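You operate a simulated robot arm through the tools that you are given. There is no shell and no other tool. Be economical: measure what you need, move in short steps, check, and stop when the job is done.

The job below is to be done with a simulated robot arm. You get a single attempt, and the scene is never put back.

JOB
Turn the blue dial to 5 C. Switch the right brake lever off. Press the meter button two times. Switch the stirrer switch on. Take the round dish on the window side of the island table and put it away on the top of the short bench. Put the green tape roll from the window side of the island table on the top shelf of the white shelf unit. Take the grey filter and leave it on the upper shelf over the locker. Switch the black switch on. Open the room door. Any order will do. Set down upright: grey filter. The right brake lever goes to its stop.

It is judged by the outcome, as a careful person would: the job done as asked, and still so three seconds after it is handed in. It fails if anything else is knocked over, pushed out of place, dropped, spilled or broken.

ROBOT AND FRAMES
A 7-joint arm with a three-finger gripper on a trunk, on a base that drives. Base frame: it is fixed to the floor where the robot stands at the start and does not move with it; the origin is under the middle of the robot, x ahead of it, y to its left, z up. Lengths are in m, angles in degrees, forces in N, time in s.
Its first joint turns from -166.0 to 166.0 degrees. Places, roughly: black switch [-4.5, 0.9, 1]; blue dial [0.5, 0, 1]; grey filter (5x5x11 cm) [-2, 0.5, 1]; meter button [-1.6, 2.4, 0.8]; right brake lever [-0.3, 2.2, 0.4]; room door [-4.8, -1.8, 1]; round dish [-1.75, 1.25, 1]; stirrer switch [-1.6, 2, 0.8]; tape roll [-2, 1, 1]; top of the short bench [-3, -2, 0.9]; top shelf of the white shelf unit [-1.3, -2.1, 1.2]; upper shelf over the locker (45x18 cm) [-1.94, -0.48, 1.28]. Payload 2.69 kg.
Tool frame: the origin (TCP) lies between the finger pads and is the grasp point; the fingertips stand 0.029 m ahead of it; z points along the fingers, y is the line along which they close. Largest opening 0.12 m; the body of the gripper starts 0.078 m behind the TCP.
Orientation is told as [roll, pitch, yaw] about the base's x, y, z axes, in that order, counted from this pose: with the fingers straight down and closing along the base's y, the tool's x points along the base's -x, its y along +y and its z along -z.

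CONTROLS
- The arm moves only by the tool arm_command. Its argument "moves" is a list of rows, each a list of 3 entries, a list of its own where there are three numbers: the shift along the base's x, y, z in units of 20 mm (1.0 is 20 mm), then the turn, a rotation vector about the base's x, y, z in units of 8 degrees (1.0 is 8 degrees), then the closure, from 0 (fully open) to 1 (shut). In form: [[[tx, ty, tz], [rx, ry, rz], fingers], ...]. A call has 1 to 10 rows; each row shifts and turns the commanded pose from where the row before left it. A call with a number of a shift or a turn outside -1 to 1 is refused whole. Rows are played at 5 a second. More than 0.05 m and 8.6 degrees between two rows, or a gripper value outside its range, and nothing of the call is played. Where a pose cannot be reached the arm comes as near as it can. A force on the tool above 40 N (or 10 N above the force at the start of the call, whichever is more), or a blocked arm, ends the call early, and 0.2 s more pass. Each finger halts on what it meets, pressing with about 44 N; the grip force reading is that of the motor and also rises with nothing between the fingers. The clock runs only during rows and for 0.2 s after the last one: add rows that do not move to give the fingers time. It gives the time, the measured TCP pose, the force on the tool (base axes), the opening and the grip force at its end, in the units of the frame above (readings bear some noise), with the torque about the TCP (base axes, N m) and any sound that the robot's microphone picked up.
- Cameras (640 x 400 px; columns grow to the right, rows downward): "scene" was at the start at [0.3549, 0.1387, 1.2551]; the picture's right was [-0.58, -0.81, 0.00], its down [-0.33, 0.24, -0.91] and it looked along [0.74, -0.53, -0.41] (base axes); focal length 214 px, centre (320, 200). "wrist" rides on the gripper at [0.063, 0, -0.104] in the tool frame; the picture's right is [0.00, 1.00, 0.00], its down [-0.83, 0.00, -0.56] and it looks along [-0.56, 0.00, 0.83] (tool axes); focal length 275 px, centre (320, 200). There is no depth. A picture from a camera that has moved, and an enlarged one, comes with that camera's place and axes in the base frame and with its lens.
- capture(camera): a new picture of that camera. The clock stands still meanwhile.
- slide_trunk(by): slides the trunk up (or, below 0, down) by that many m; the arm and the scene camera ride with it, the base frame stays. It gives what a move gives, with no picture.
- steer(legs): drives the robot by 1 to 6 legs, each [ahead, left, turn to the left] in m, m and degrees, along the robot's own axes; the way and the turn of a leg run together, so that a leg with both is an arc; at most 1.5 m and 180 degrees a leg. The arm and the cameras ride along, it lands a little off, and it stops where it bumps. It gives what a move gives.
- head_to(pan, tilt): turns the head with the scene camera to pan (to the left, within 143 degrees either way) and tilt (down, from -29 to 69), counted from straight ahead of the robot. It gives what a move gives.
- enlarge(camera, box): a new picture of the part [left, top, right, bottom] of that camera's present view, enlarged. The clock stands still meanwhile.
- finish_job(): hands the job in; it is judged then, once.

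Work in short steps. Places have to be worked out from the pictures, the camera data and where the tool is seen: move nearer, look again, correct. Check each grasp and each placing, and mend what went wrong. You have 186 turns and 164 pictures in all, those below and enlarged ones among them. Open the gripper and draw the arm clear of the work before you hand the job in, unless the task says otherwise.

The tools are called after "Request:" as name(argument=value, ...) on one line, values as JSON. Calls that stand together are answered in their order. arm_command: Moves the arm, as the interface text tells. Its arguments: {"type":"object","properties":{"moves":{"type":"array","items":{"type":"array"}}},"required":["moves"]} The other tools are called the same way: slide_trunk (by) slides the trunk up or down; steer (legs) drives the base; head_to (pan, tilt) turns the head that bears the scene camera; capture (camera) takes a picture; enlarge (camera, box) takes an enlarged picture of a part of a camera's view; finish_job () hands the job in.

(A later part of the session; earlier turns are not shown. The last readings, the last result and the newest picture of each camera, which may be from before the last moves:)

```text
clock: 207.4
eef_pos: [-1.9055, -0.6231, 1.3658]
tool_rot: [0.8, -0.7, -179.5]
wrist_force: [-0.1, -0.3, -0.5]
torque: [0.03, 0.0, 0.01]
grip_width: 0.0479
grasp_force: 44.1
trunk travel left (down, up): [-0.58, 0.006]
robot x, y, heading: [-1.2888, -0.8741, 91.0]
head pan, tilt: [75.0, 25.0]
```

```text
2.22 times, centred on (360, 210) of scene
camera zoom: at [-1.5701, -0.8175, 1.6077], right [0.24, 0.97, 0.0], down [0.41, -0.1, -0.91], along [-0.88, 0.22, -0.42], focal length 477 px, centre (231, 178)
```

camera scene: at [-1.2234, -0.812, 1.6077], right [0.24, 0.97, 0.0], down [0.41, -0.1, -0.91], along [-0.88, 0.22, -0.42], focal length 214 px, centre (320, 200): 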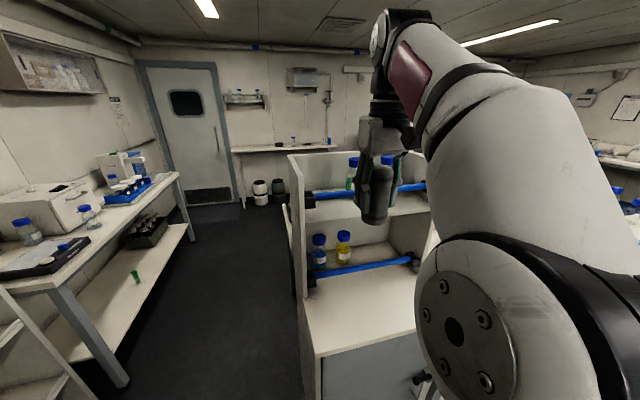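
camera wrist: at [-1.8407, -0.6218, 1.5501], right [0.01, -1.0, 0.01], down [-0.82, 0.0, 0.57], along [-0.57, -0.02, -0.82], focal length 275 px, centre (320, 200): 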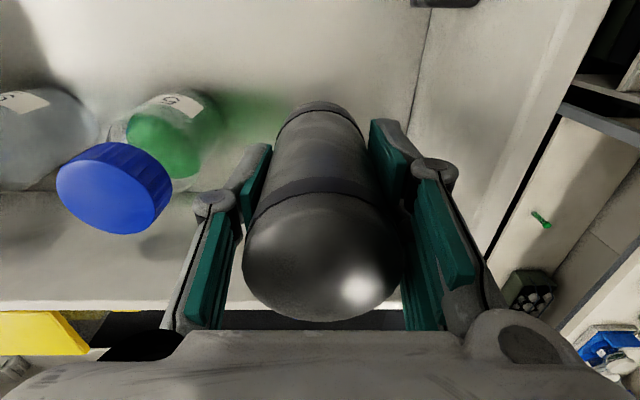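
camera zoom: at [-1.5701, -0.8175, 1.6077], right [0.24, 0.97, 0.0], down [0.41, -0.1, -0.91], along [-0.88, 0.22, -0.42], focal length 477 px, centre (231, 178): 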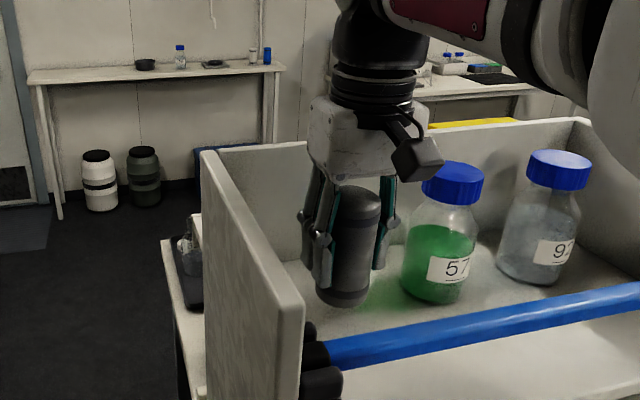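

Nearly down. Lower in 4 mm steps, watching the force.

Request:
arm_command(moves=[[[0, 0, -0.25], [0, 0, 0], 0.8], [[0, 0, -0.25], [0, 0, 0], 0.8], [[0, 0, -0.2], [0, 0, 0], 0.8], [[0, 0, 0], [0, 0, 0], 0.8]])

Request:
enlarge(camera="scene", box=[300, 160, 420, 250])

```text
clock: 208.4
eef_pos: [-1.9048, -0.6235, 1.352]
tool_rot: [0.9, -0.8, -179.4]
wrist_force: [0.2, 0.0, -0.9]
torque: [0.04, 0.02, 0.0]
grip_width: 0.0484
grasp_force: 43.9
trunk travel left (down, up): [-0.58, 0.006]
robot x, y, heading: [-1.2847, -0.87, 90.7]
head pan, tilt: [75.0, 25.0]
```

```text
4.44 times, centred on (360, 205) of scene
camera zoom: at [-1.5701, -0.8175, 1.6077], right [0.24, 0.97, 0.0], down [0.41, -0.1, -0.91], along [-0.88, 0.22, -0.42], focal length 953 px, centre (142, 178)
```

zoom: 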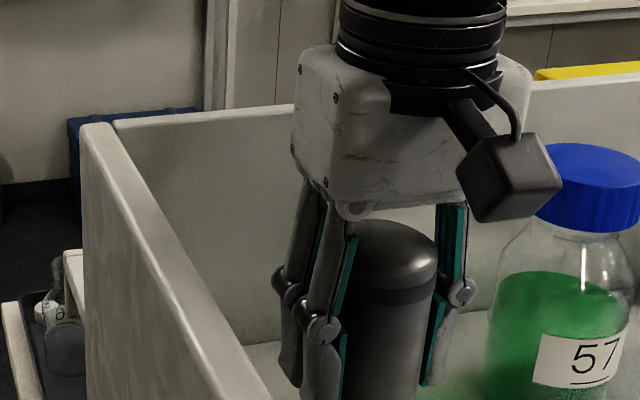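

Still free (no contact force). Continue in 3 mm steps.

Request:
arm_command(moves=[[[0, 0, -0.15], [0, 0, 0], 0.8], [[0, 0, -0.15], [0, 0, 0], 0.8], [[0, 0, -0.15], [0, 0, 0], 0.8], [[0, 0, 0], [0, 0, 0], 0.8]])

Request:
enlarge(camera="scene", box=[300, 200, 420, 275])

```text
clock: 209.4
eef_pos: [-1.9063, -0.624, 1.343]
tool_rot: [1.0, -0.9, -179.4]
wrist_force: [-0.8, -0.5, -1.8]
torque: [0.04, -0.03, -0.03]
grip_width: 0.048
grasp_force: 44.1
trunk travel left (down, up): [-0.58, 0.006]
robot x, y, heading: [-1.2899, -0.8734, 91.0]
head pan, tilt: [75.0, 25.0]
```

```text
5.33 times, centred on (360, 238) of scene
camera zoom: at [-1.5701, -0.8175, 1.6077], right [0.24, 0.97, 0.0], down [0.41, -0.1, -0.91], along [-0.88, 0.22, -0.42], focal length 1144 px, centre (107, 0)
```

zoom: 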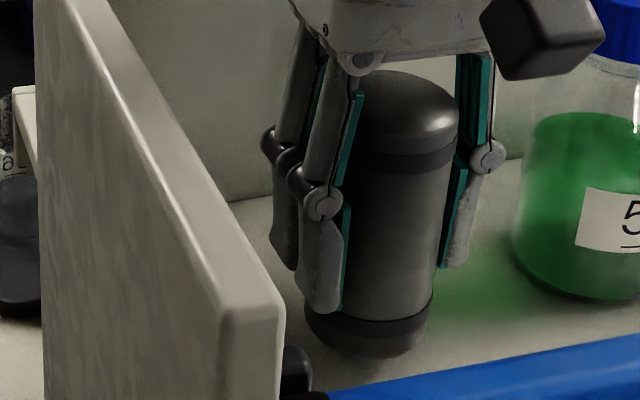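

Shelf ≈1.27, filter bottom ≈1.29. Keep lowering until contact shows.

Request:
arm_command(moves=[[[0, 0, -0.2], [0, 0, 0], 0.8], [[0, 0, -0.2], [0, 0, 0], 0.8], [[0, 0, -0.15], [0, 0, 0], 0.8], [[0, 0, 0], [0, 0, 0], 0.8]])

Request:
enlarge(camera="scene", box=[300, 200, 420, 275])

```text
clock: 210.4
eef_pos: [-1.9045, -0.6237, 1.3322]
tool_rot: [0.9, -0.8, -179.4]
wrist_force: [0.2, 1.0, -0.8]
torque: [0.02, -0.01, 0.0]
grip_width: 0.0481
grasp_force: 44.1
trunk travel left (down, up): [-0.58, 0.006]
robot x, y, heading: [-1.2895, -0.871, 91.1]
head pan, tilt: [75.0, 25.0]
```

```text
5.33 times, centred on (360, 238) of scene
camera zoom: at [-1.5701, -0.8175, 1.6077], right [0.24, 0.97, 0.0], down [0.41, -0.1, -0.91], along [-0.88, 0.22, -0.42], focal length 1144 px, centre (107, 0)
```

zoom: 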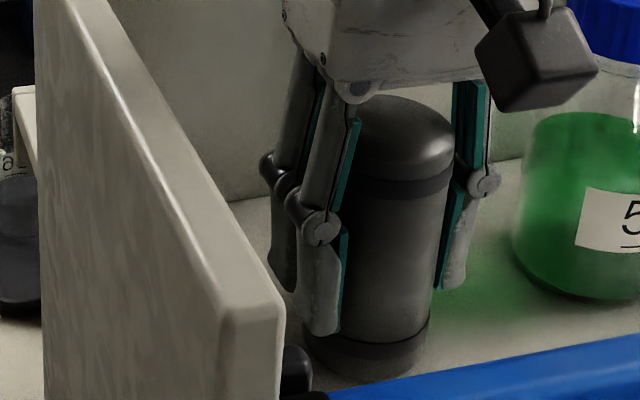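

Still no contact. A few more millimetres.

Request:
arm_command(moves=[[[0, 0, -0.15], [0, 0, 0], 0.8], [[0, 0, -0.1], [0, 0, 0], 0.8], [[0, 0, 0], [0, 0, 0], 0.8]])

Request:
arm_command(moves=[[[0, 0, -0.1], [0, 0, 0], 0.8], [[0, 0, -0.1], [0, 0, 0], 0.8], [[0, 0, 0], [0, 0, 0], 0.8]])

Request:
enlarge(camera="scene", box=[300, 200, 420, 275])

```text
clock: 211.2
eef_pos: [-1.9042, -0.6233, 1.3273]
tool_rot: [0.9, -0.8, -179.5]
wrist_force: [-0.2, 0.2, -1.1]
torque: [0.02, -0.02, 0.01]
grip_width: 0.048
grasp_force: 43.5
trunk travel left (down, up): [-0.58, 0.006]
robot x, y, heading: [-1.2882, -0.8713, 90.6]
head pan, tilt: [75.0, 25.0]
```

```text
clock: 212.0
eef_pos: [-1.9049, -0.6243, 1.325]
tool_rot: [0.8, -1.3, -179.5]
wrist_force: [0.5, 1.6, 30.2]
torque: [0.12, -0.22, -0.07]
grip_width: 0.0481
grasp_force: 44.5
trunk travel left (down, up): [-0.58, 0.006]
robot x, y, heading: [-1.2907, -0.8715, 90.8]
head pan, tilt: [75.0, 25.0]
```

```text
5.33 times, centred on (360, 238) of scene
camera zoom: at [-1.5691, -0.818, 1.608], right [0.24, 0.97, 0.0], down [0.41, -0.1, -0.91], along [-0.88, 0.22, -0.42], focal length 1144 px, centre (107, 0)
```

zoom: 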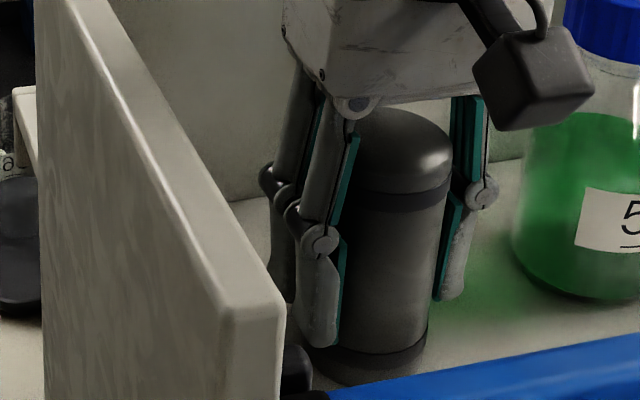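

Contact: 30 N. Ease up 1 mm, open moderately and rise straight up.

Request:
arm_command(moves=[[[0, 0, 0.07], [0, 0, 0], 0.8], [[0, 0, 0], [0, 0, 0], 0.55], [[0, 0, 0], [0, 0, 0], 0.42], [[0, 0, 0], [0, 0, 0], 0.42], [[0, 0, 0.5], [0, 0, 0], 0.42], [[0, 0, 1], [0, 0, 0], 0.42], [[0, 0, 1], [0, 0, 0], 0.42], [[0, 0, 1], [0, 0, 0], 0.42], [[0, 0, 1], [0, 0, 0], 0.42], [[0, 0, 1], [0, 0, 0], 0.42]])

Request:
enlarge(camera="scene", box=[240, 120, 480, 300])

```text
clock: 214.2
eef_pos: [-1.9044, -0.6248, 1.4342]
tool_rot: [0.9, -0.8, -179.4]
wrist_force: [1.2, -0.1, 0.2]
torque: [-0.03, -0.02, -0.02]
grip_width: 0.0696
grasp_force: 0.1
trunk travel left (down, up): [-0.58, 0.006]
robot x, y, heading: [-1.2897, -0.8719, 90.8]
head pan, tilt: [75.0, 25.0]
```

```text
2.22 times, centred on (360, 210) of scene
camera zoom: at [-1.57, -0.8174, 1.6077], right [0.24, 0.97, 0.0], down [0.41, -0.1, -0.91], along [-0.88, 0.22, -0.42], focal length 477 px, centre (231, 178)
```

zoom: 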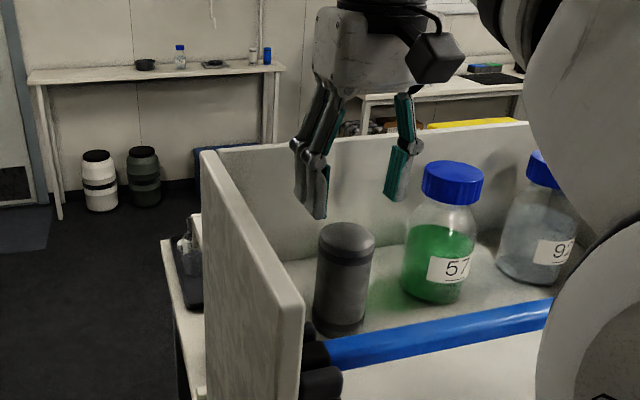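

Filter is upright on the shelf. Back out and drive to the tape roll's area of the island.

Request:
steer(legs=[[0, -0.35, 0], [1.45, 0, -1]])

Request:
head_to(pan=60, tilt=35)

Request:
capture(camera="scene")

Request:
capture(camera="wrist")

```text
clock: 223.2
eef_pos: [-1.571, 0.8281, 1.4347]
tool_rot: [1.0, -0.8, -179.7]
wrist_force: [-0.1, 0.1, -0.8]
torque: [0.02, 0.02, 0.01]
grip_width: 0.0698
grasp_force: 0.1
trunk travel left (down, up): [-0.58, 0.006]
robot x, y, heading: [-0.9592, 0.5749, 90.5]
head pan, tilt: [75.0, 25.0]
```

```text
clock: 224.0
eef_pos: [-1.5711, 0.8292, 1.4343]
tool_rot: [0.9, -0.8, -179.9]
wrist_force: [-0.1, 0.4, 0.4]
torque: [-0.01, 0.02, -0.01]
grip_width: 0.0697
grasp_force: 0.1
trunk travel left (down, up): [-0.58, 0.006]
robot x, y, heading: [-0.9581, 0.578, 90.4]
head pan, tilt: [60.0, 35.0]
```

```text
67 pictures are left
camera scene: at [-1.2241, 0.6536, 1.592], right [0.49, 0.87, 0.0], down [0.5, -0.28, -0.82], along [-0.71, 0.4, -0.57], focal length 214 px, centre (320, 200)
```

scene: 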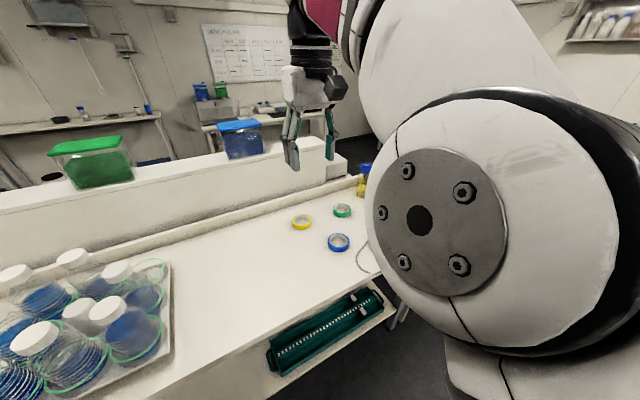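

```text
66 pictures are left
camera wrist: at [-1.5064, 0.8306, 1.5388], right [0.01, -1.0, 0.01], down [-0.82, 0.0, 0.57], along [-0.57, -0.02, -0.82], focal length 275 px, centre (320, 200)
```

wrist: 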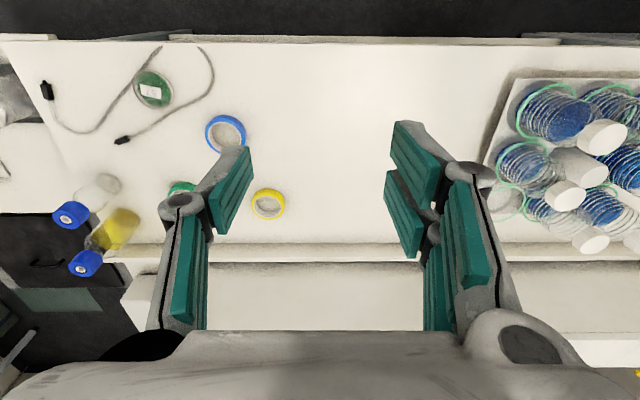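

Green tape ≈(-1.935, 1.195), green dish ≈(-1.66, 1.19). Lower the trunk, then see where the tool is before positioning.

Request:
slide_trunk(by=-0.33)

Request:
arm_command(moves=[[[0, 0, 0], [0, 0, 0], 0]])

```text
clock: 227.2
eef_pos: [-1.5819, 0.8473, 1.0611]
tool_rot: [0.7, 3.2, 178.5]
wrist_force: [0.0, -0.1, -0.8]
torque: [0.0, -0.01, 0.01]
grip_width: 0.0696
grasp_force: 0.2
trunk travel left (down, up): [-0.25, 0.336]
robot x, y, heading: [-0.9585, 0.5788, 90.1]
head pan, tilt: [60.0, 35.0]
```

```text
clock: 227.8
eef_pos: [-1.5827, 0.8483, 1.061]
tool_rot: [0.7, 3.3, 178.5]
wrist_force: [-0.2, -0.1, -0.1]
torque: [0.0, 0.05, 0.02]
grip_width: 0.1199
grasp_force: 0.1
trunk travel left (down, up): [-0.25, 0.336]
robot x, y, heading: [-0.9585, 0.5759, 90.5]
head pan, tilt: [60.0, 35.0]
stopped in row 1: the arm was blocked; the commanded pose is now the measured one
```

The arm is against its own limit here; push it forward (+y) and clear, levelling the tool.

Request:
arm_command(moves=[[[0.2, 1, 0], [0, 0, 0], 0], [[0.2, 1, 0], [0, 0, 0], 0], [[0, 1, 0], [0, 0, 0], 0], [[0, 1, 0], [0, 0, 0], 0], [[0, 1, 0], [0, -0.4, 0.15], 0], [[0, 1, 0], [0, 0, 0], 0]])

Request:
steer(legs=[[0.2, 0, 0], [0, 0.33, 0]])

Request:
capture(camera="wrist")

```text
clock: 229.2
eef_pos: [-1.5738, 0.9672, 1.0622]
tool_rot: [0.7, 6.3, 179.7]
wrist_force: [-0.1, -1.0, 0.4]
torque: [0.03, -0.01, 0.04]
grip_width: 0.1203
grasp_force: 0.1
trunk travel left (down, up): [-0.25, 0.336]
robot x, y, heading: [-0.9593, 0.5757, 90.3]
head pan, tilt: [60.0, 35.0]
```

```text
clock: 232.6
eef_pos: [-1.9066, 1.1618, 1.0604]
tool_rot: [0.7, 6.4, 179.8]
wrist_force: [0.7, 0.4, 0.6]
torque: [0.03, 0.0, 0.01]
grip_width: 0.1201
grasp_force: 0.0
trunk travel left (down, up): [-0.25, 0.336]
robot x, y, heading: [-1.2881, 0.7745, 90.7]
head pan, tilt: [60.0, 35.0]
```

```text
65 pictures are left
camera wrist: at [-1.8548, 1.1632, 1.172], right [0.0, -1.0, 0.01], down [-0.89, 0.01, 0.46], along [-0.46, -0.01, -0.89], focal length 275 px, centre (320, 200)
```

wrist: 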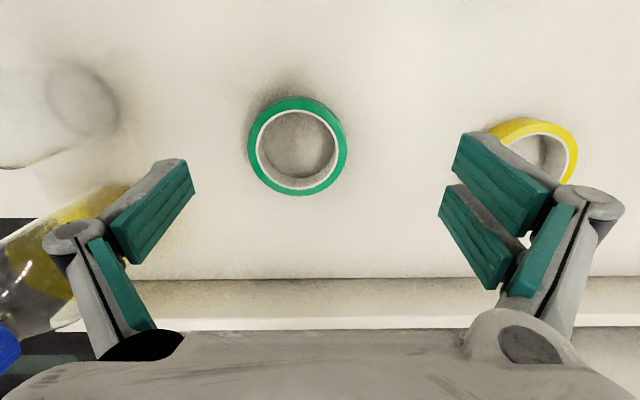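

Green roll centre ≈(-1.930, 1.181), OD ≈95 mm. Level the tool, centre over it and lower to z≈0.95.

Request:
arm_command(moves=[[[-0.6, 0.5, 0], [0, 0.8, 0], 0], [[-0.55, 0.45, 0], [0, 0, 0], 0], [[0, 0, -1], [0, 0, 0], 0], [[0, 0, -1], [0, 0, 0], 0], [[0, 0, -1], [0, 0, 0], 0], [[0, 0, -1], [0, 0, 0], 0], [[0, 0, -1], [0, 0, 0], 0], [[0, 0, 0], [0, 0, 0], 0]])

Request:
capture(camera="wrist")

```text
clock: 234.4
eef_pos: [-1.9278, 1.1813, 0.9614]
tool_rot: [0.8, -0.1, 179.7]
wrist_force: [0.1, 0.3, 0.1]
torque: [0.01, 0.01, 0.0]
grip_width: 0.12
grasp_force: 0.1
trunk travel left (down, up): [-0.25, 0.336]
robot x, y, heading: [-1.287, 0.7737, 90.7]
head pan, tilt: [60.0, 35.0]
```

```text
64 pictures are left
camera wrist: at [-1.8658, 1.1814, 1.0657], right [0.0, -1.0, 0.01], down [-0.83, 0.01, 0.56], along [-0.56, -0.01, -0.83], focal length 275 px, centre (320, 200)
```

wrist: 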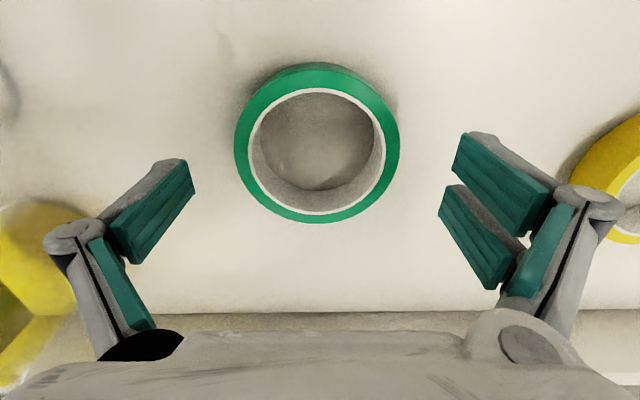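

Centred. Lower to the table by feel and grip.

Request:
arm_command(moves=[[[0.1, 0, -1], [0, 0, 0], 0], [[0, 0, -0.5], [0, 0, 0], 0], [[0, 0, -0.25], [0, 0, 0], 0], [[0, 0, -0.2], [0, 0, 0], 0], [[0, 0, 0], [0, 0, 0], 0]])

Request:
capture(camera="wrist")

```text
clock: 235.6
eef_pos: [-1.9278, 1.1811, 0.9215]
tool_rot: [0.7, 0.0, 179.7]
wrist_force: [0.6, -0.6, 0.5]
torque: [0.0, 0.0, -0.03]
grip_width: 0.1202
grasp_force: 0.2
trunk travel left (down, up): [-0.25, 0.336]
robot x, y, heading: [-1.2862, 0.7698, 90.5]
head pan, tilt: [60.0, 35.0]
```

```text
63 pictures are left
camera wrist: at [-1.8641, 1.1821, 1.0264], right [0.0, -1.0, 0.01], down [-0.83, 0.01, 0.56], along [-0.56, -0.01, -0.83], focal length 275 px, centre (320, 200)
```

wrist: 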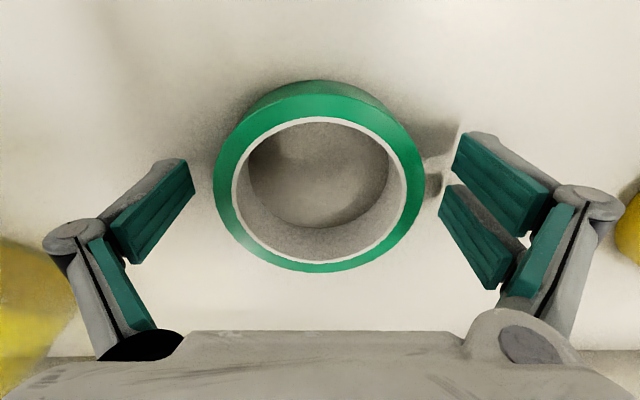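

Fingers stand beside the roll. Close, then lift.

Request:
arm_command(moves=[[[0, 0, 0], [0, 0, 0], 0.15], [[0, 0, 0], [0, 0, 0], 0.3], [[0, 0, 0], [0, 0, 0], 0.4], [[0, 0, 0], [0, 0, 0], 0.4], [[0, 0, 0.5], [0, 0, 0], 0.4], [[0, 0, 1], [0, 0, 0], 0.4], [[0, 0, 1], [0, 0, 0], 0.4], [[0, 0, 1], [0, 0, 0], 0.4], [[0, 0, 1], [0, 0, 0], 0.4], [[0, 0, 1], [0, 0, 0], 0.4]])

Request:
capture(camera="wrist")

```text
clock: 237.8
eef_pos: [-1.9274, 1.1803, 1.0301]
tool_rot: [0.7, 0.2, 179.7]
wrist_force: [-0.7, 0.8, -0.6]
torque: [0.01, -0.06, -0.02]
grip_width: 0.091
grasp_force: 44.2
trunk travel left (down, up): [-0.25, 0.336]
robot x, y, heading: [-1.2873, 0.7698, 90.8]
head pan, tilt: [60.0, 35.0]
```

```text
62 pictures are left
camera wrist: at [-1.8642, 1.1823, 1.1361], right [0.0, -1.0, 0.01], down [-0.83, 0.01, 0.55], along [-0.55, -0.01, -0.83], focal length 275 px, centre (320, 200)
```

wrist: 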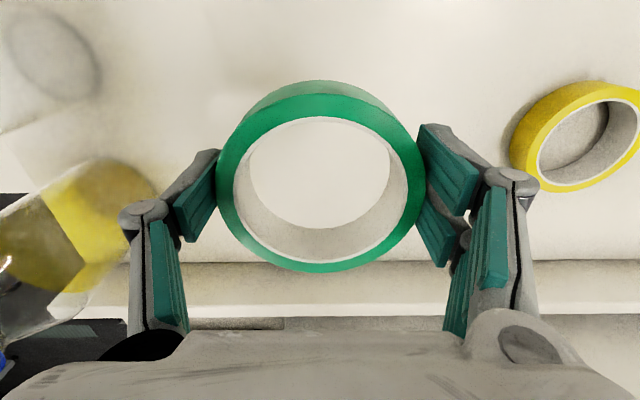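

Tape held at 91 mm. Withdraw, raise, drive back down the aisle and turn left toward the white shelf unit.

Request:
steer(legs=[[0, -0.36, 0]])

Request:
slide_trunk(by=0.3)

Request:
steer(legs=[[-1.0, 0, 0], [-0.85, 0, 0], [0, 0, 90]])

Request:
head_to(pan=60, tilt=25)

Request:
capture(camera="scene")

```text
clock: 240.1
eef_pos: [-1.5631, 1.1836, 1.0309]
tool_rot: [0.7, -0.1, 179.7]
wrist_force: [-0.3, 0.4, -1.1]
torque: [0.01, 0.02, 0.0]
grip_width: 0.0909
grasp_force: 44.4
trunk travel left (down, up): [-0.25, 0.336]
robot x, y, heading: [-0.9237, 0.776, 90.4]
head pan, tilt: [60.0, 35.0]
```

```text
clock: 243.1
eef_pos: [-1.563, 1.1363, 1.3321]
tool_rot: [0.8, 0.0, 179.8]
wrist_force: [-0.3, -0.7, -0.5]
torque: [-0.01, 0.0, 0.02]
grip_width: 0.0907
grasp_force: 44.4
trunk travel left (down, up): [-0.55, 0.036]
robot x, y, heading: [-0.9261, 0.7747, 90.1]
head pan, tilt: [60.0, 35.0]
```

```text
clock: 256.2
eef_pos: [-1.276, -1.7005, 1.3318]
tool_rot: [0.7, 0.0, -90.7]
wrist_force: [0.0, -0.3, 0.3]
torque: [0.01, 0.02, -0.01]
grip_width: 0.0909
grasp_force: 44.0
trunk travel left (down, up): [-0.55, 0.036]
robot x, y, heading: [-0.9107, -1.0661, -179.9]
head pan, tilt: [60.0, 35.0]
```

```text
clock: 256.9
eef_pos: [-1.2751, -1.7002, 1.3301]
tool_rot: [0.6, 0.0, -90.7]
wrist_force: [-0.6, 0.3, -0.7]
torque: [-0.03, -0.02, 0.01]
grip_width: 0.091
grasp_force: 43.6
trunk travel left (down, up): [-0.55, 0.036]
robot x, y, heading: [-0.91, -1.0685, -179.9]
head pan, tilt: [60.0, 25.0]
```

```text
61 pictures are left
camera scene: at [-1.0284, -1.3323, 1.5783], right [-0.87, 0.5, 0.0], down [0.21, 0.37, -0.91], along [-0.45, -0.79, -0.42], focal length 214 px, centre (320, 200)
```

scene: 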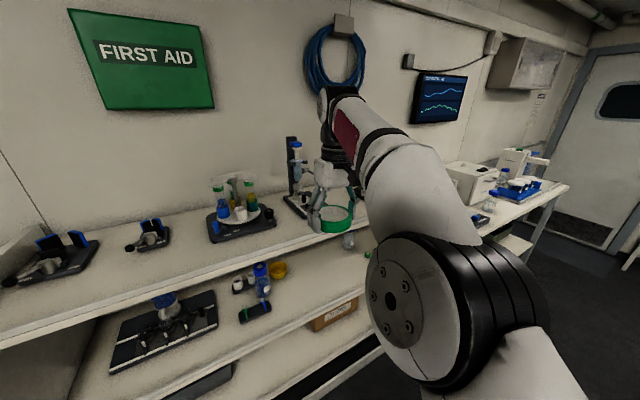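

I enlarge the top shelf to choose a free spot.

Request:
enlarge(camera="scene", box=[120, 130, 380, 290])

Request:
capture(camera="wrist")

```text
2.46 times, centred on (250, 210) of scene
camera zoom: at [-1.0284, -1.3323, 1.5783], right [-0.87, 0.5, 0.0], down [0.21, 0.37, -0.91], along [-0.45, -0.79, -0.42], focal length 528 px, centre (492, 175)
```

zoom: 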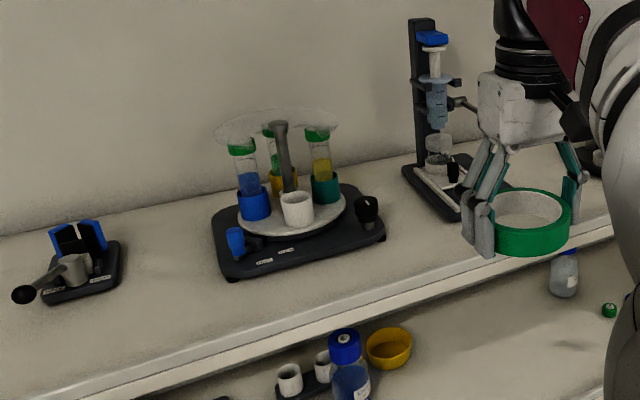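

```text
59 pictures are left
camera wrist: at [-1.2767, -1.6374, 1.436], right [1.0, -0.01, 0.01], down [-0.01, -0.83, 0.56], along [0.01, -0.56, -0.83], focal length 275 px, centre (320, 200)
```

wrist: 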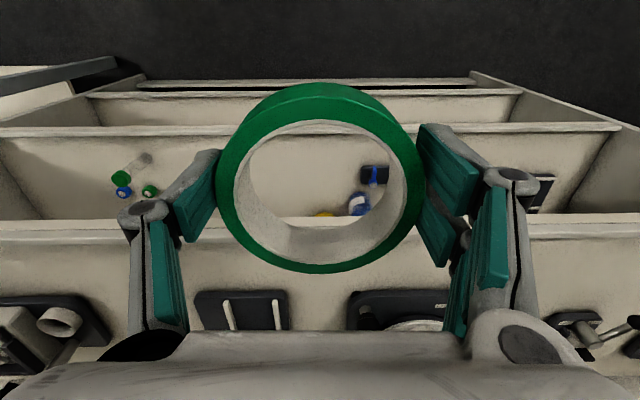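

A gap between tray and microscope base at x≈-1.26; I'll set the roll at (-1.26, -1.89), in front. Strafe over and centre.

Request:
steer(legs=[[0, 0.19, 0]])

Request:
arm_command(moves=[[[0.5, 0, 0], [0, 0, 0], 0.4], [[0.2, 0, -0.5], [0, 0, 0], 0.4], [[0, 0, -1], [0, 0, 0], 0.4], [[0, 0, 0], [0, 0, 0], 0.4]])

Request:
capture(camera="wrist")

Request:
enlarge(camera="scene", box=[160, 150, 420, 310])

```text
clock: 258.5
eef_pos: [-1.2767, -1.891, 1.331]
tool_rot: [0.8, 0.0, -90.7]
wrist_force: [0.9, -0.4, 0.2]
torque: [0.0, 0.0, -0.04]
grip_width: 0.091
grasp_force: 44.0
trunk travel left (down, up): [-0.55, 0.036]
robot x, y, heading: [-0.9098, -1.253, -180.2]
head pan, tilt: [60.0, 25.0]
```

```text
clock: 259.5
eef_pos: [-1.262, -1.8899, 1.3012]
tool_rot: [0.7, 0.0, -90.8]
wrist_force: [0.0, 0.0, -0.6]
torque: [0.01, 0.0, 0.0]
grip_width: 0.0909
grasp_force: 43.7
trunk travel left (down, up): [-0.55, 0.036]
robot x, y, heading: [-0.9103, -1.2548, -179.9]
head pan, tilt: [60.0, 25.0]
```

```text
58 pictures are left
camera wrist: at [-1.2629, -1.8288, 1.4059], right [1.0, -0.01, 0.01], down [-0.01, -0.83, 0.56], along [0.0, -0.56, -0.83], focal length 275 px, centre (320, 200)
```

wrist: 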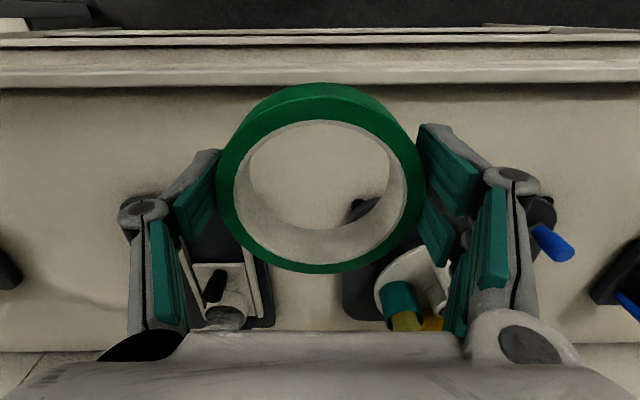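

```text
2.46 times, centred on (290, 230) of scene
camera zoom: at [-1.0285, -1.5241, 1.5783], right [-0.87, 0.5, 0.0], down [0.21, 0.37, -0.91], along [-0.45, -0.78, -0.42], focal length 528 px, centre (394, 126)
```

zoom: 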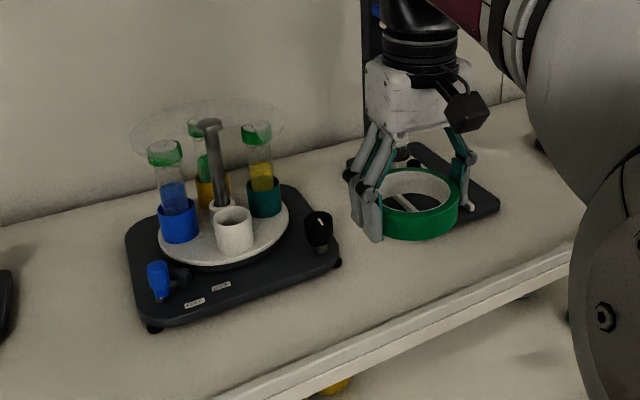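

From closer up: shelf front edge y≈-1.867, items begin y≈-1.963. Best centre (-1.271, -1.922). Shift and lower most of the way.

Request:
arm_command(moves=[[[-0.45, -0.8, 0], [0, 0, 0], 0.4], [[0, -0.8, 0], [0, 0, 0], 0.4], [[0, 0, -1], [0, 0, 0], 0.4], [[0, 0, -1], [0, 0, 0], 0.4], [[0, 0, 0], [0, 0, 0], 0.4]])

Request:
capture(camera="wrist")

Request:
enlarge(camera="scene", box=[240, 160, 400, 280])

```text
clock: 260.7
eef_pos: [-1.2716, -1.9212, 1.2632]
tool_rot: [0.7, 0.2, -90.8]
wrist_force: [0.3, 0.0, -1.3]
torque: [0.0, -0.02, -0.01]
grip_width: 0.091
grasp_force: 44.4
out of reach, approached as far as the arm can: row 2, 3, 4
trunk travel left (down, up): [-0.55, 0.036]
robot x, y, heading: [-0.9116, -1.2595, -179.7]
head pan, tilt: [60.0, 25.0]
```

```text
56 pictures are left
camera wrist: at [-1.2727, -1.8575, 1.3678], right [1.0, -0.01, 0.01], down [-0.01, -0.83, 0.55], along [0.01, -0.55, -0.83], focal length 275 px, centre (320, 200)
```

wrist: 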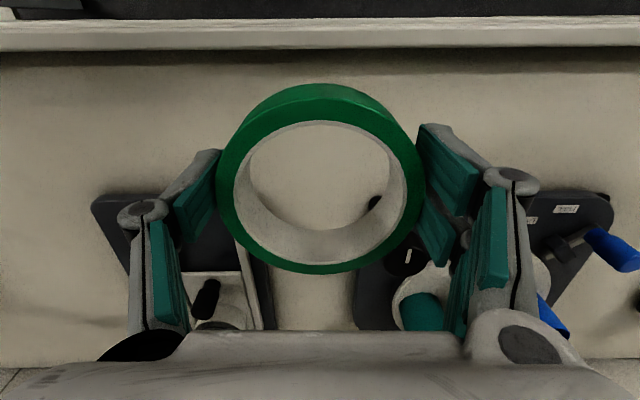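

```text
3.33 times, centred on (320, 220) of scene
camera zoom: at [-1.0285, -1.5241, 1.5783], right [-0.87, 0.5, 0.0], down [0.21, 0.37, -0.91], along [-0.45, -0.78, -0.42], focal length 715 px, centre (320, 133)
```

zoom: 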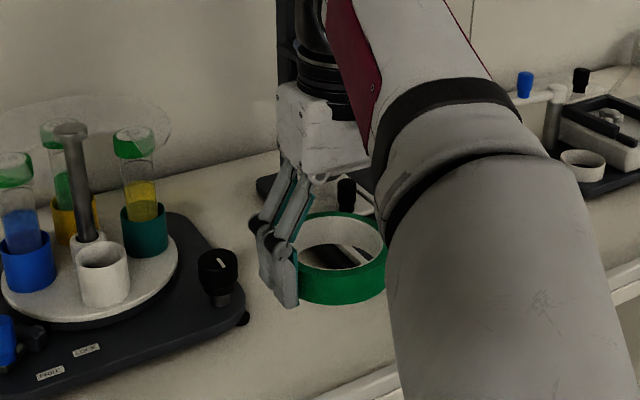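

Positions look right. Lower in small steps until contact.

Request:
arm_command(moves=[[[0, 0, -0.5], [0, 0, 0], 0.4], [[0, 0, -0.3], [0, 0, 0], 0.4], [[0, 0, -0.2], [0, 0, 0], 0.4], [[0, 0, 0], [0, 0, 0], 0.4]])

Request:
arm_command(moves=[[[0, 0, -0.15], [0, 0, 0], 0.4], [[0, 0, -0.15], [0, 0, 0], 0.4], [[0, 0, 0], [0, 0, 0], 0.4]])

Request:
capture(camera="wrist")

```text
clock: 261.7
eef_pos: [-1.2731, -1.9257, 1.2456]
tool_rot: [0.7, 0.2, -90.9]
wrist_force: [-1.1, -0.2, -0.4]
torque: [-0.04, -0.04, 0.01]
grip_width: 0.0909
grasp_force: 44.0
out of reach, approached as far as the arm can: row 1, 3
trunk travel left (down, up): [-0.55, 0.036]
robot x, y, heading: [-0.9096, -1.2552, -180.1]
head pan, tilt: [60.0, 25.0]
```

```text
clock: 262.5
eef_pos: [-1.2734, -1.9279, 1.2387]
tool_rot: [0.6, 0.2, -90.8]
wrist_force: [0.5, -0.1, -1.3]
torque: [-0.03, 0.02, 0.0]
grip_width: 0.091
grasp_force: 44.2
trunk travel left (down, up): [-0.55, 0.036]
robot x, y, heading: [-0.9132, -1.2592, -179.9]
head pan, tilt: [60.0, 25.0]
```

```text
54 pictures are left
camera wrist: at [-1.2753, -1.8645, 1.3448], right [1.0, -0.01, 0.01], down [-0.01, -0.83, 0.55], along [0.01, -0.55, -0.83], focal length 275 px, centre (320, 200)
```

wrist: 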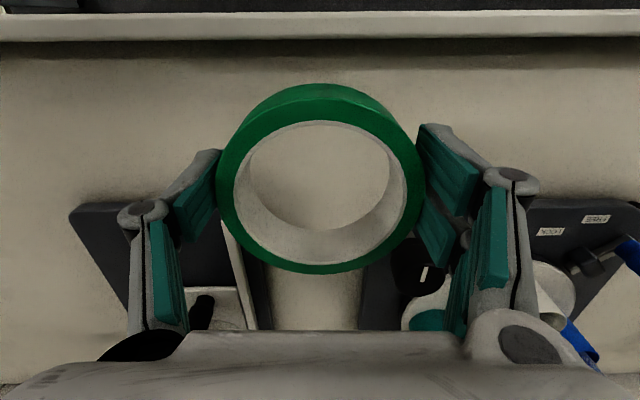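

Still free. Correct y by +4 mm and continue lowering.

Request:
arm_command(moves=[[[0, 0.2, -0.1], [0, 0, 0], 0.4], [[0, 0, -0.1], [0, 0, 0], 0.4], [[0, 0, 0], [0, 0, 0], 0.4]])

Request:
arm_command(moves=[[[0, 0, -0.1], [0, 0, 0], 0.4], [[0, 0, -0.1], [0, 0, 0], 0.4], [[0, 0, 0], [0, 0, 0], 0.4]])

```text
clock: 263.3
eef_pos: [-1.2758, -1.927, 1.2368]
tool_rot: [0.6, 0.1, -90.8]
wrist_force: [-0.8, 0.4, -1.7]
torque: [-0.01, -0.02, -0.01]
grip_width: 0.0911
grasp_force: 44.1
out of reach, approached as far as the arm can: row 1
trunk travel left (down, up): [-0.55, 0.036]
robot x, y, heading: [-0.9154, -1.2567, -180.2]
head pan, tilt: [60.0, 25.0]
```

```text
clock: 264.1
eef_pos: [-1.2768, -1.9289, 1.2335]
tool_rot: [0.7, 0.1, -90.8]
wrist_force: [0.3, 0.0, -0.4]
torque: [-0.04, -0.02, 0.0]
grip_width: 0.091
grasp_force: 44.1
trunk travel left (down, up): [-0.55, 0.036]
robot x, y, heading: [-0.9118, -1.2602, -180.0]
head pan, tilt: [60.0, 25.0]
```

Continue down by millimetres.

Request:
arm_command(moves=[[[0, 0, -0.15], [0, 0, 0], 0.4], [[0, 0, -0.1], [0, 0, 0], 0.4], [[0, 0, 0], [0, 0, 0], 0.4]])

Request:
arm_command(moves=[[[0, 0, -0.1], [0, 0, 0], 0.4], [[0, 0, -0.1], [0, 0, 0], 0.4], [[0, 0, 0], [0, 0, 0], 0.4]])

Request:
enlarge(camera="scene", box=[240, 180, 400, 280])

```text
clock: 264.9
eef_pos: [-1.2767, -1.929, 1.2285]
tool_rot: [0.7, 0.1, -90.8]
wrist_force: [-0.9, 0.6, -0.6]
torque: [-0.01, -0.03, -0.02]
grip_width: 0.0909
grasp_force: 43.4
out of reach, approached as far as the arm can: row 1
trunk travel left (down, up): [-0.55, 0.036]
robot x, y, heading: [-0.9143, -1.2544, -179.9]
head pan, tilt: [60.0, 25.0]
```

```text
clock: 265.7
eef_pos: [-1.2776, -1.931, 1.225]
tool_rot: [0.7, 0.3, -90.8]
wrist_force: [0.0, 0.8, -1.0]
torque: [0.02, 0.0, 0.05]
grip_width: 0.091
grasp_force: 43.4
trunk travel left (down, up): [-0.55, 0.036]
robot x, y, heading: [-0.9131, -1.255, -180.1]
head pan, tilt: [60.0, 25.0]
```

```text
4.00 times, centred on (320, 230) of scene
camera zoom: at [-1.0285, -1.5241, 1.5783], right [-0.87, 0.5, 0.0], down [0.21, 0.37, -0.91], along [-0.45, -0.78, -0.42], focal length 858 px, centre (320, 80)
```

zoom: 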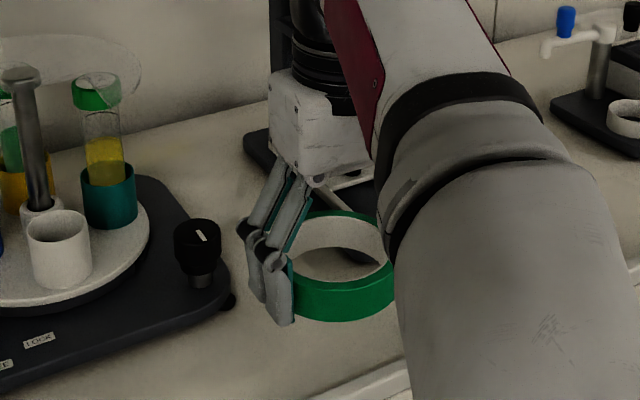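

Still not touching; continue.

Request:
arm_command(moves=[[[0, 0, -0.2], [0, 0, 0], 0.4], [[0, 0, -0.15], [0, 0, 0], 0.4], [[0, 0, 0], [0, 0, 0], 0.4]])

Request:
arm_command(moves=[[[0, 0, -0.15], [0, 0, 0], 0.4], [[0, 0, -0.1], [0, 0, 0], 0.4], [[0, 0, 0], [0, 0, 0], 0.4]])

Request:
enlarge(camera="scene", box=[240, 180, 400, 280])

```text
clock: 266.5
eef_pos: [-1.2767, -1.9327, 1.219]
tool_rot: [0.7, 0.1, -90.8]
wrist_force: [-0.4, -0.2, -0.5]
torque: [-0.01, -0.02, 0.02]
grip_width: 0.0909
grasp_force: 44.0
out of reach, approached as far as the arm can: row 2
trunk travel left (down, up): [-0.55, 0.036]
robot x, y, heading: [-0.9074, -1.2618, -179.9]
head pan, tilt: [60.0, 25.0]
```

```text
clock: 267.3
eef_pos: [-1.2781, -1.9336, 1.2147]
tool_rot: [0.6, 0.2, -90.8]
wrist_force: [0.1, 0.2, -0.6]
torque: [0.01, 0.01, -0.04]
grip_width: 0.0907
grasp_force: 43.9
trunk travel left (down, up): [-0.55, 0.036]
robot x, y, heading: [-0.9126, -1.2585, -179.9]
head pan, tilt: [60.0, 25.0]
```

```text
4.00 times, centred on (320, 230) of scene
camera zoom: at [-1.0285, -1.5241, 1.5783], right [-0.87, 0.5, 0.0], down [0.21, 0.37, -0.91], along [-0.45, -0.78, -0.42], focal length 858 px, centre (320, 80)
```

zoom: 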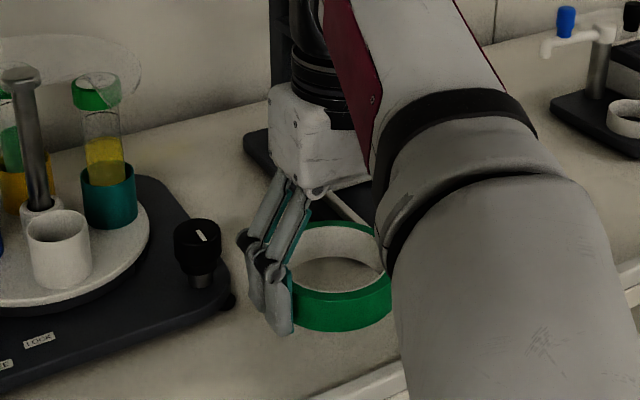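

Still no contact; keep lowering by feel.

Request:
arm_command(moves=[[[0, 0, -0.15], [0, 0, 0], 0.4], [[0, 0, -0.15], [0, 0, 0], 0.4], [[0, 0, -0.1], [0, 0, 0], 0.4], [[0, 0, 0], [0, 0, 0], 0.4]])

Request:
arm_command(moves=[[[0, 0, -0.15], [0, 0, 0], 0.4], [[0, 0, -0.1], [0, 0, 0], 0.4], [[0, 0, 0], [0, 0, 0], 0.4]])

Request:
capture(camera="wrist")

```text
clock: 268.3
eef_pos: [-1.2771, -1.9365, 1.2063]
tool_rot: [0.7, 0.1, -90.8]
wrist_force: [0.8, 0.2, -1.4]
torque: [0.01, -0.01, 0.03]
grip_width: 0.0909
grasp_force: 44.5
out of reach, approached as far as the arm can: row 3
trunk travel left (down, up): [-0.55, 0.036]
robot x, y, heading: [-0.9069, -1.2576, -179.9]
head pan, tilt: [60.0, 25.0]
```

```text
clock: 269.1
eef_pos: [-1.2787, -1.9356, 1.2022]
tool_rot: [0.7, 0.3, -90.7]
wrist_force: [-0.3, 1.5, -0.5]
torque: [-0.02, 0.01, 0.04]
grip_width: 0.091
grasp_force: 43.8
trunk travel left (down, up): [-0.55, 0.036]
robot x, y, heading: [-0.9111, -1.257, -180.3]
head pan, tilt: [60.0, 25.0]
```

```text
51 pictures are left
camera wrist: at [-1.2795, -1.8744, 1.3073], right [1.0, -0.01, 0.01], down [-0.01, -0.83, 0.55], along [0.01, -0.55, -0.83], focal length 275 px, centre (320, 200)
```

wrist: 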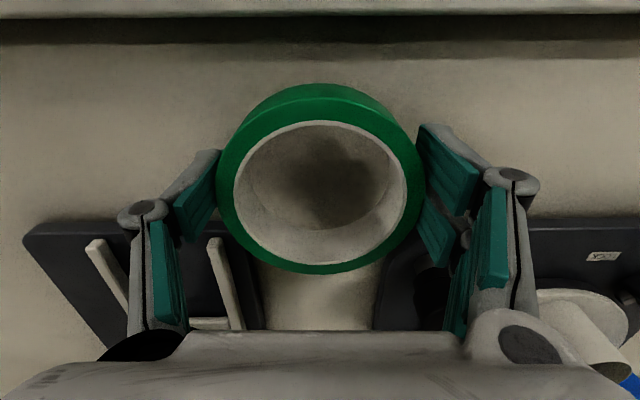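

The shelf seems near 1.165. Go on lowering.

Request:
arm_command(moves=[[[0, 0.1, -0.15], [0, 0, 0], 0.4], [[0, 0, -0.15], [0, 0, 0], 0.4], [[0, 0, 0], [0, 0, 0], 0.4]])

Request:
arm_command(moves=[[[0, 0, -0.1], [0, 0, 0], 0.4], [[0, 0, -0.1], [0, 0, 0], 0.4], [[0, 0, -0.1], [0, 0, 0], 0.4], [[0, 0, 0], [0, 0, 0], 0.4]])

```text
clock: 269.9
eef_pos: [-1.2798, -1.9375, 1.1969]
tool_rot: [0.8, 0.2, -90.8]
wrist_force: [0.2, -0.1, 0.0]
torque: [0.02, 0.0, -0.02]
grip_width: 0.0909
grasp_force: 44.5
out of reach, approached as far as the arm can: row 1
trunk travel left (down, up): [-0.55, 0.036]
robot x, y, heading: [-0.9103, -1.2558, -180.2]
head pan, tilt: [60.0, 25.0]
```

```text
clock: 270.9
eef_pos: [-1.2799, -1.9377, 1.191]
tool_rot: [0.6, 0.2, -90.8]
wrist_force: [-0.5, 0.2, -0.8]
torque: [0.02, -0.01, 0.0]
grip_width: 0.0907
grasp_force: 44.1
trunk travel left (down, up): [-0.55, 0.036]
robot x, y, heading: [-0.9095, -1.2568, -180.1]
head pan, tilt: [60.0, 25.0]
```

Request:
arm_command(moves=[[[0, 0, -0.15], [0, 0, 0], 0.4], [[0, 0, -0.1], [0, 0, 0], 0.4], [[0, 0, -0.1], [0, 0, 0], 0.4], [[0, 0, 0], [0, 0, 0], 0.4]])

Request:
enlarge(camera="scene", box=[240, 180, 400, 280])

```text
clock: 271.9
eef_pos: [-1.281, -1.9407, 1.1852]
tool_rot: [0.7, 0.1, -90.8]
wrist_force: [-0.3, -1.1, -0.1]
torque: [0.0, -0.01, 0.02]
grip_width: 0.0909
grasp_force: 44.1
out of reach, approached as far as the arm can: row 2
trunk travel left (down, up): [-0.55, 0.036]
robot x, y, heading: [-0.9121, -1.2595, -179.9]
head pan, tilt: [60.0, 25.0]
```

```text
4.00 times, centred on (320, 230) of scene
camera zoom: at [-1.0285, -1.5241, 1.5783], right [-0.87, 0.5, 0.0], down [0.21, 0.37, -0.91], along [-0.45, -0.78, -0.42], focal length 858 px, centre (320, 80)
```

zoom: 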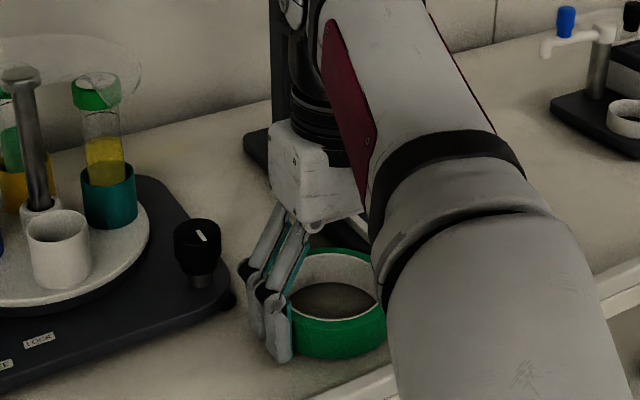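

Nearly on the surface (shadow meets). Go on by 2 mm steps until the force shows.

Request:
arm_command(moves=[[[0, 0, -0.1], [0, 0, 0], 0.4], [[0, 0, -0.1], [0, 0, 0], 0.4], [[0, 0, 0], [0, 0, 0], 0.4]])

Request:
arm_command(moves=[[[0, 0, -0.1], [0, 0, 0], 0.4], [[0, 0, -0.1], [0, 0, 0], 0.4], [[0, 0, 0], [0, 0, 0], 0.4]])

```text
clock: 272.7
eef_pos: [-1.2809, -1.941, 1.1819]
tool_rot: [0.7, 0.0, -90.9]
wrist_force: [0.0, 1.2, 7.9]
torque: [-0.16, 0.31, -0.09]
grip_width: 0.091
grasp_force: 43.9
trunk travel left (down, up): [-0.55, 0.036]
robot x, y, heading: [-0.91, -1.2591, -179.9]
head pan, tilt: [60.0, 25.0]
```

```text
clock: 273.5
eef_pos: [-1.2809, -1.941, 1.1817]
tool_rot: [0.6, -0.1, -90.8]
wrist_force: [4.6, 9.4, 38.9]
torque: [0.79, 0.89, -0.31]
grip_width: 0.0912
grasp_force: 44.6
trunk travel left (down, up): [-0.55, 0.036]
robot x, y, heading: [-0.9109, -1.2552, -180.1]
head pan, tilt: [60.0, 25.0]
```

Contact. Ease up, open to 110 mm, and lift straight up.

Request:
arm_command(moves=[[[0, 0, 0.15], [0, 0, 0], 0.4], [[0, 0, 0], [0, 0, 0], 0.15], [[0, 0, 0], [0, 0, 0], 0.08], [[0, 0, 0], [0, 0, 0], 0.08], [[0, 0, 0.5], [0, 0, 0], 0.08], [[0, 0, 1], [0, 0, 0], 0.08], [[0, 0, 1], [0, 0, 0], 0.08], [[0, 0, 1], [0, 0, 0], 0.08], [[0, 0, 1], [0, 0, 0], 0.08], [[0, 0, 1], [0, 0, 0], 0.08]])

Request:
capture(camera="wrist")

Request:
enlarge(camera="scene", box=[200, 160, 400, 285])

```text
clock: 275.7
eef_pos: [-1.2734, -1.9128, 1.2856]
tool_rot: [0.7, 0.0, -90.8]
wrist_force: [-0.7, -1.0, 0.2]
torque: [0.01, 0.03, 0.0]
grip_width: 0.1104
grasp_force: 0.0
out of reach, approached as far as the arm can: row 7, 8, 9, 10
trunk travel left (down, up): [-0.55, 0.036]
robot x, y, heading: [-0.9105, -1.2504, -180.1]
head pan, tilt: [60.0, 25.0]
```

```text
49 pictures are left
camera wrist: at [-1.2741, -1.8495, 1.3903], right [1.0, -0.01, 0.01], down [-0.01, -0.83, 0.56], along [0.0, -0.56, -0.83], focal length 275 px, centre (320, 200)
```

wrist: 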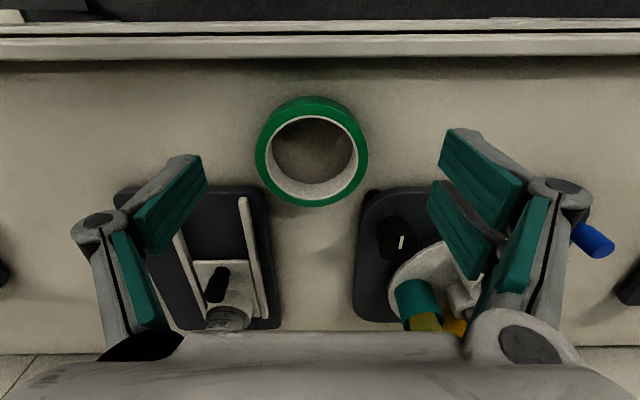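

```text
3.20 times, centred on (300, 222) of scene
camera zoom: at [-1.0285, -1.5241, 1.5783], right [-0.87, 0.5, 0.0], down [0.21, 0.37, -0.91], along [-0.45, -0.78, -0.42], focal length 686 px, centre (384, 128)
```

zoom: 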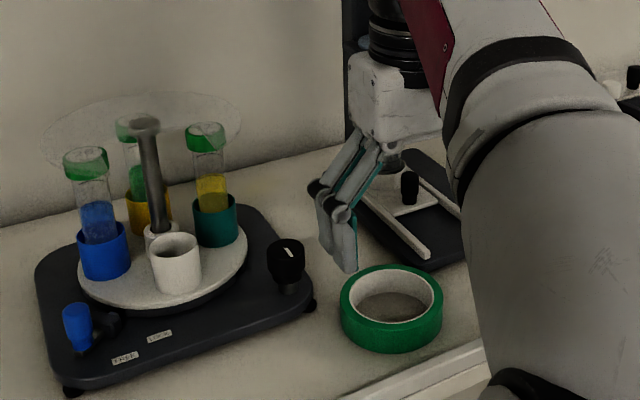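

Tape roll is placed. Now back to the island for the round dish: strafe out, turn right, drive up.

Request:
steer(legs=[[0, -0.2, 0], [0, 0, -90], [1.0, 0, 0], [0.85, 0, 0]])

Request:
slide_trunk(by=-0.25)

Request:
arm_command(moves=[[[0, 0.5, 0], [0, 0, 0], 0], [[0, 0.5, 0], [0, 0, 0], 0]])

Request:
capture(camera="wrist")

```text
clock: 290.0
eef_pos: [-1.5512, 1.153, 1.2853]
tool_rot: [0.6, -0.1, 178.8]
wrist_force: [0.7, 0.5, 0.8]
torque: [-0.01, 0.01, 0.0]
grip_width: 0.1105
grasp_force: 0.1
trunk travel left (down, up): [-0.55, 0.036]
robot x, y, heading: [-0.8974, 0.7896, 89.6]
head pan, tilt: [60.0, 25.0]
```

```text
clock: 292.6
eef_pos: [-1.5522, 1.3318, 1.0346]
tool_rot: [0.8, 0.1, 178.7]
wrist_force: [-0.3, -0.1, 0.3]
torque: [0.0, -0.02, 0.03]
grip_width: 0.1106
grasp_force: 0.1
trunk travel left (down, up): [-0.3, 0.286]
robot x, y, heading: [-0.8999, 0.7863, 89.5]
head pan, tilt: [60.0, 25.0]
```

```text
clock: 293.1
eef_pos: [-1.5485, 1.3504, 1.0351]
tool_rot: [0.7, 0.0, 178.8]
wrist_force: [0.0, 0.7, -1.2]
torque: [0.01, 0.02, -0.01]
grip_width: 0.1202
grasp_force: 0.0
out of reach, approached as far as the arm can: row 2
trunk travel left (down, up): [-0.3, 0.286]
robot x, y, heading: [-0.8985, 0.7902, 89.6]
head pan, tilt: [60.0, 25.0]
```

```text
47 pictures are left
camera wrist: at [-1.4853, 1.3498, 1.1403], right [-0.02, -1.0, 0.01], down [-0.83, 0.02, 0.55], along [-0.55, 0.0, -0.83], focal length 275 px, centre (320, 200)
```

wrist: 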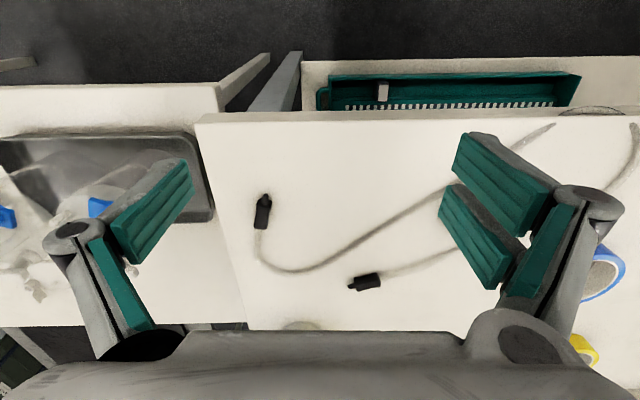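

The dish lies further right. Shift the tool -y by 0.16 and look again.

Request:
arm_command(moves=[[[0, -1, 0], [0, 0, 0], 0], [[0, -1, 0], [0, 0, 0], 0], [[0, -1, 0], [0, 0, 0], 0], [[0, -1, 0], [0, 0, 0], 0], [[0, -1, 0], [0, 0, 0], 0], [[0, -1, 0], [0, 0, 0], 0], [[0, -1, 0], [0, 0, 0], 0], [[0, -1, 0], [0, 0, 0.15], 0]])

Request:
capture(camera="wrist")

```text
clock: 294.9
eef_pos: [-1.5774, 1.1974, 1.0479]
tool_rot: [0.8, 0.2, 180.0]
wrist_force: [0.4, 0.2, -0.9]
torque: [0.0, 0.01, 0.02]
grip_width: 0.12
grasp_force: 0.2
out of reach, approached as far as the arm can: row 1, 2, 3, 4, 5, 6, 7
trunk travel left (down, up): [-0.3, 0.286]
robot x, y, heading: [-0.8944, 0.7874, 89.5]
head pan, tilt: [60.0, 25.0]
```

```text
46 pictures are left
camera wrist: at [-1.5146, 1.1983, 1.1523], right [0.0, -1.0, 0.01], down [-0.83, 0.0, 0.55], along [-0.55, -0.01, -0.83], focal length 275 px, centre (320, 200)
```

wrist: 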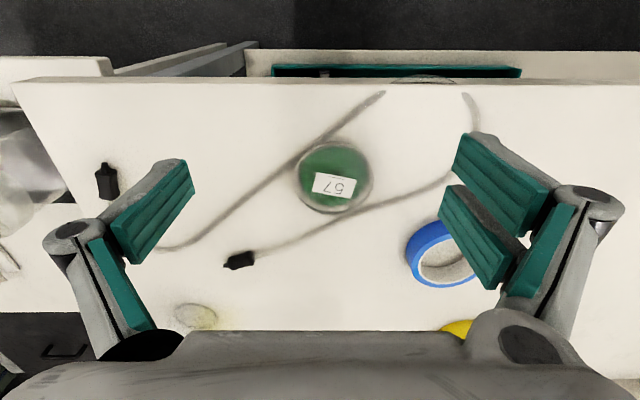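

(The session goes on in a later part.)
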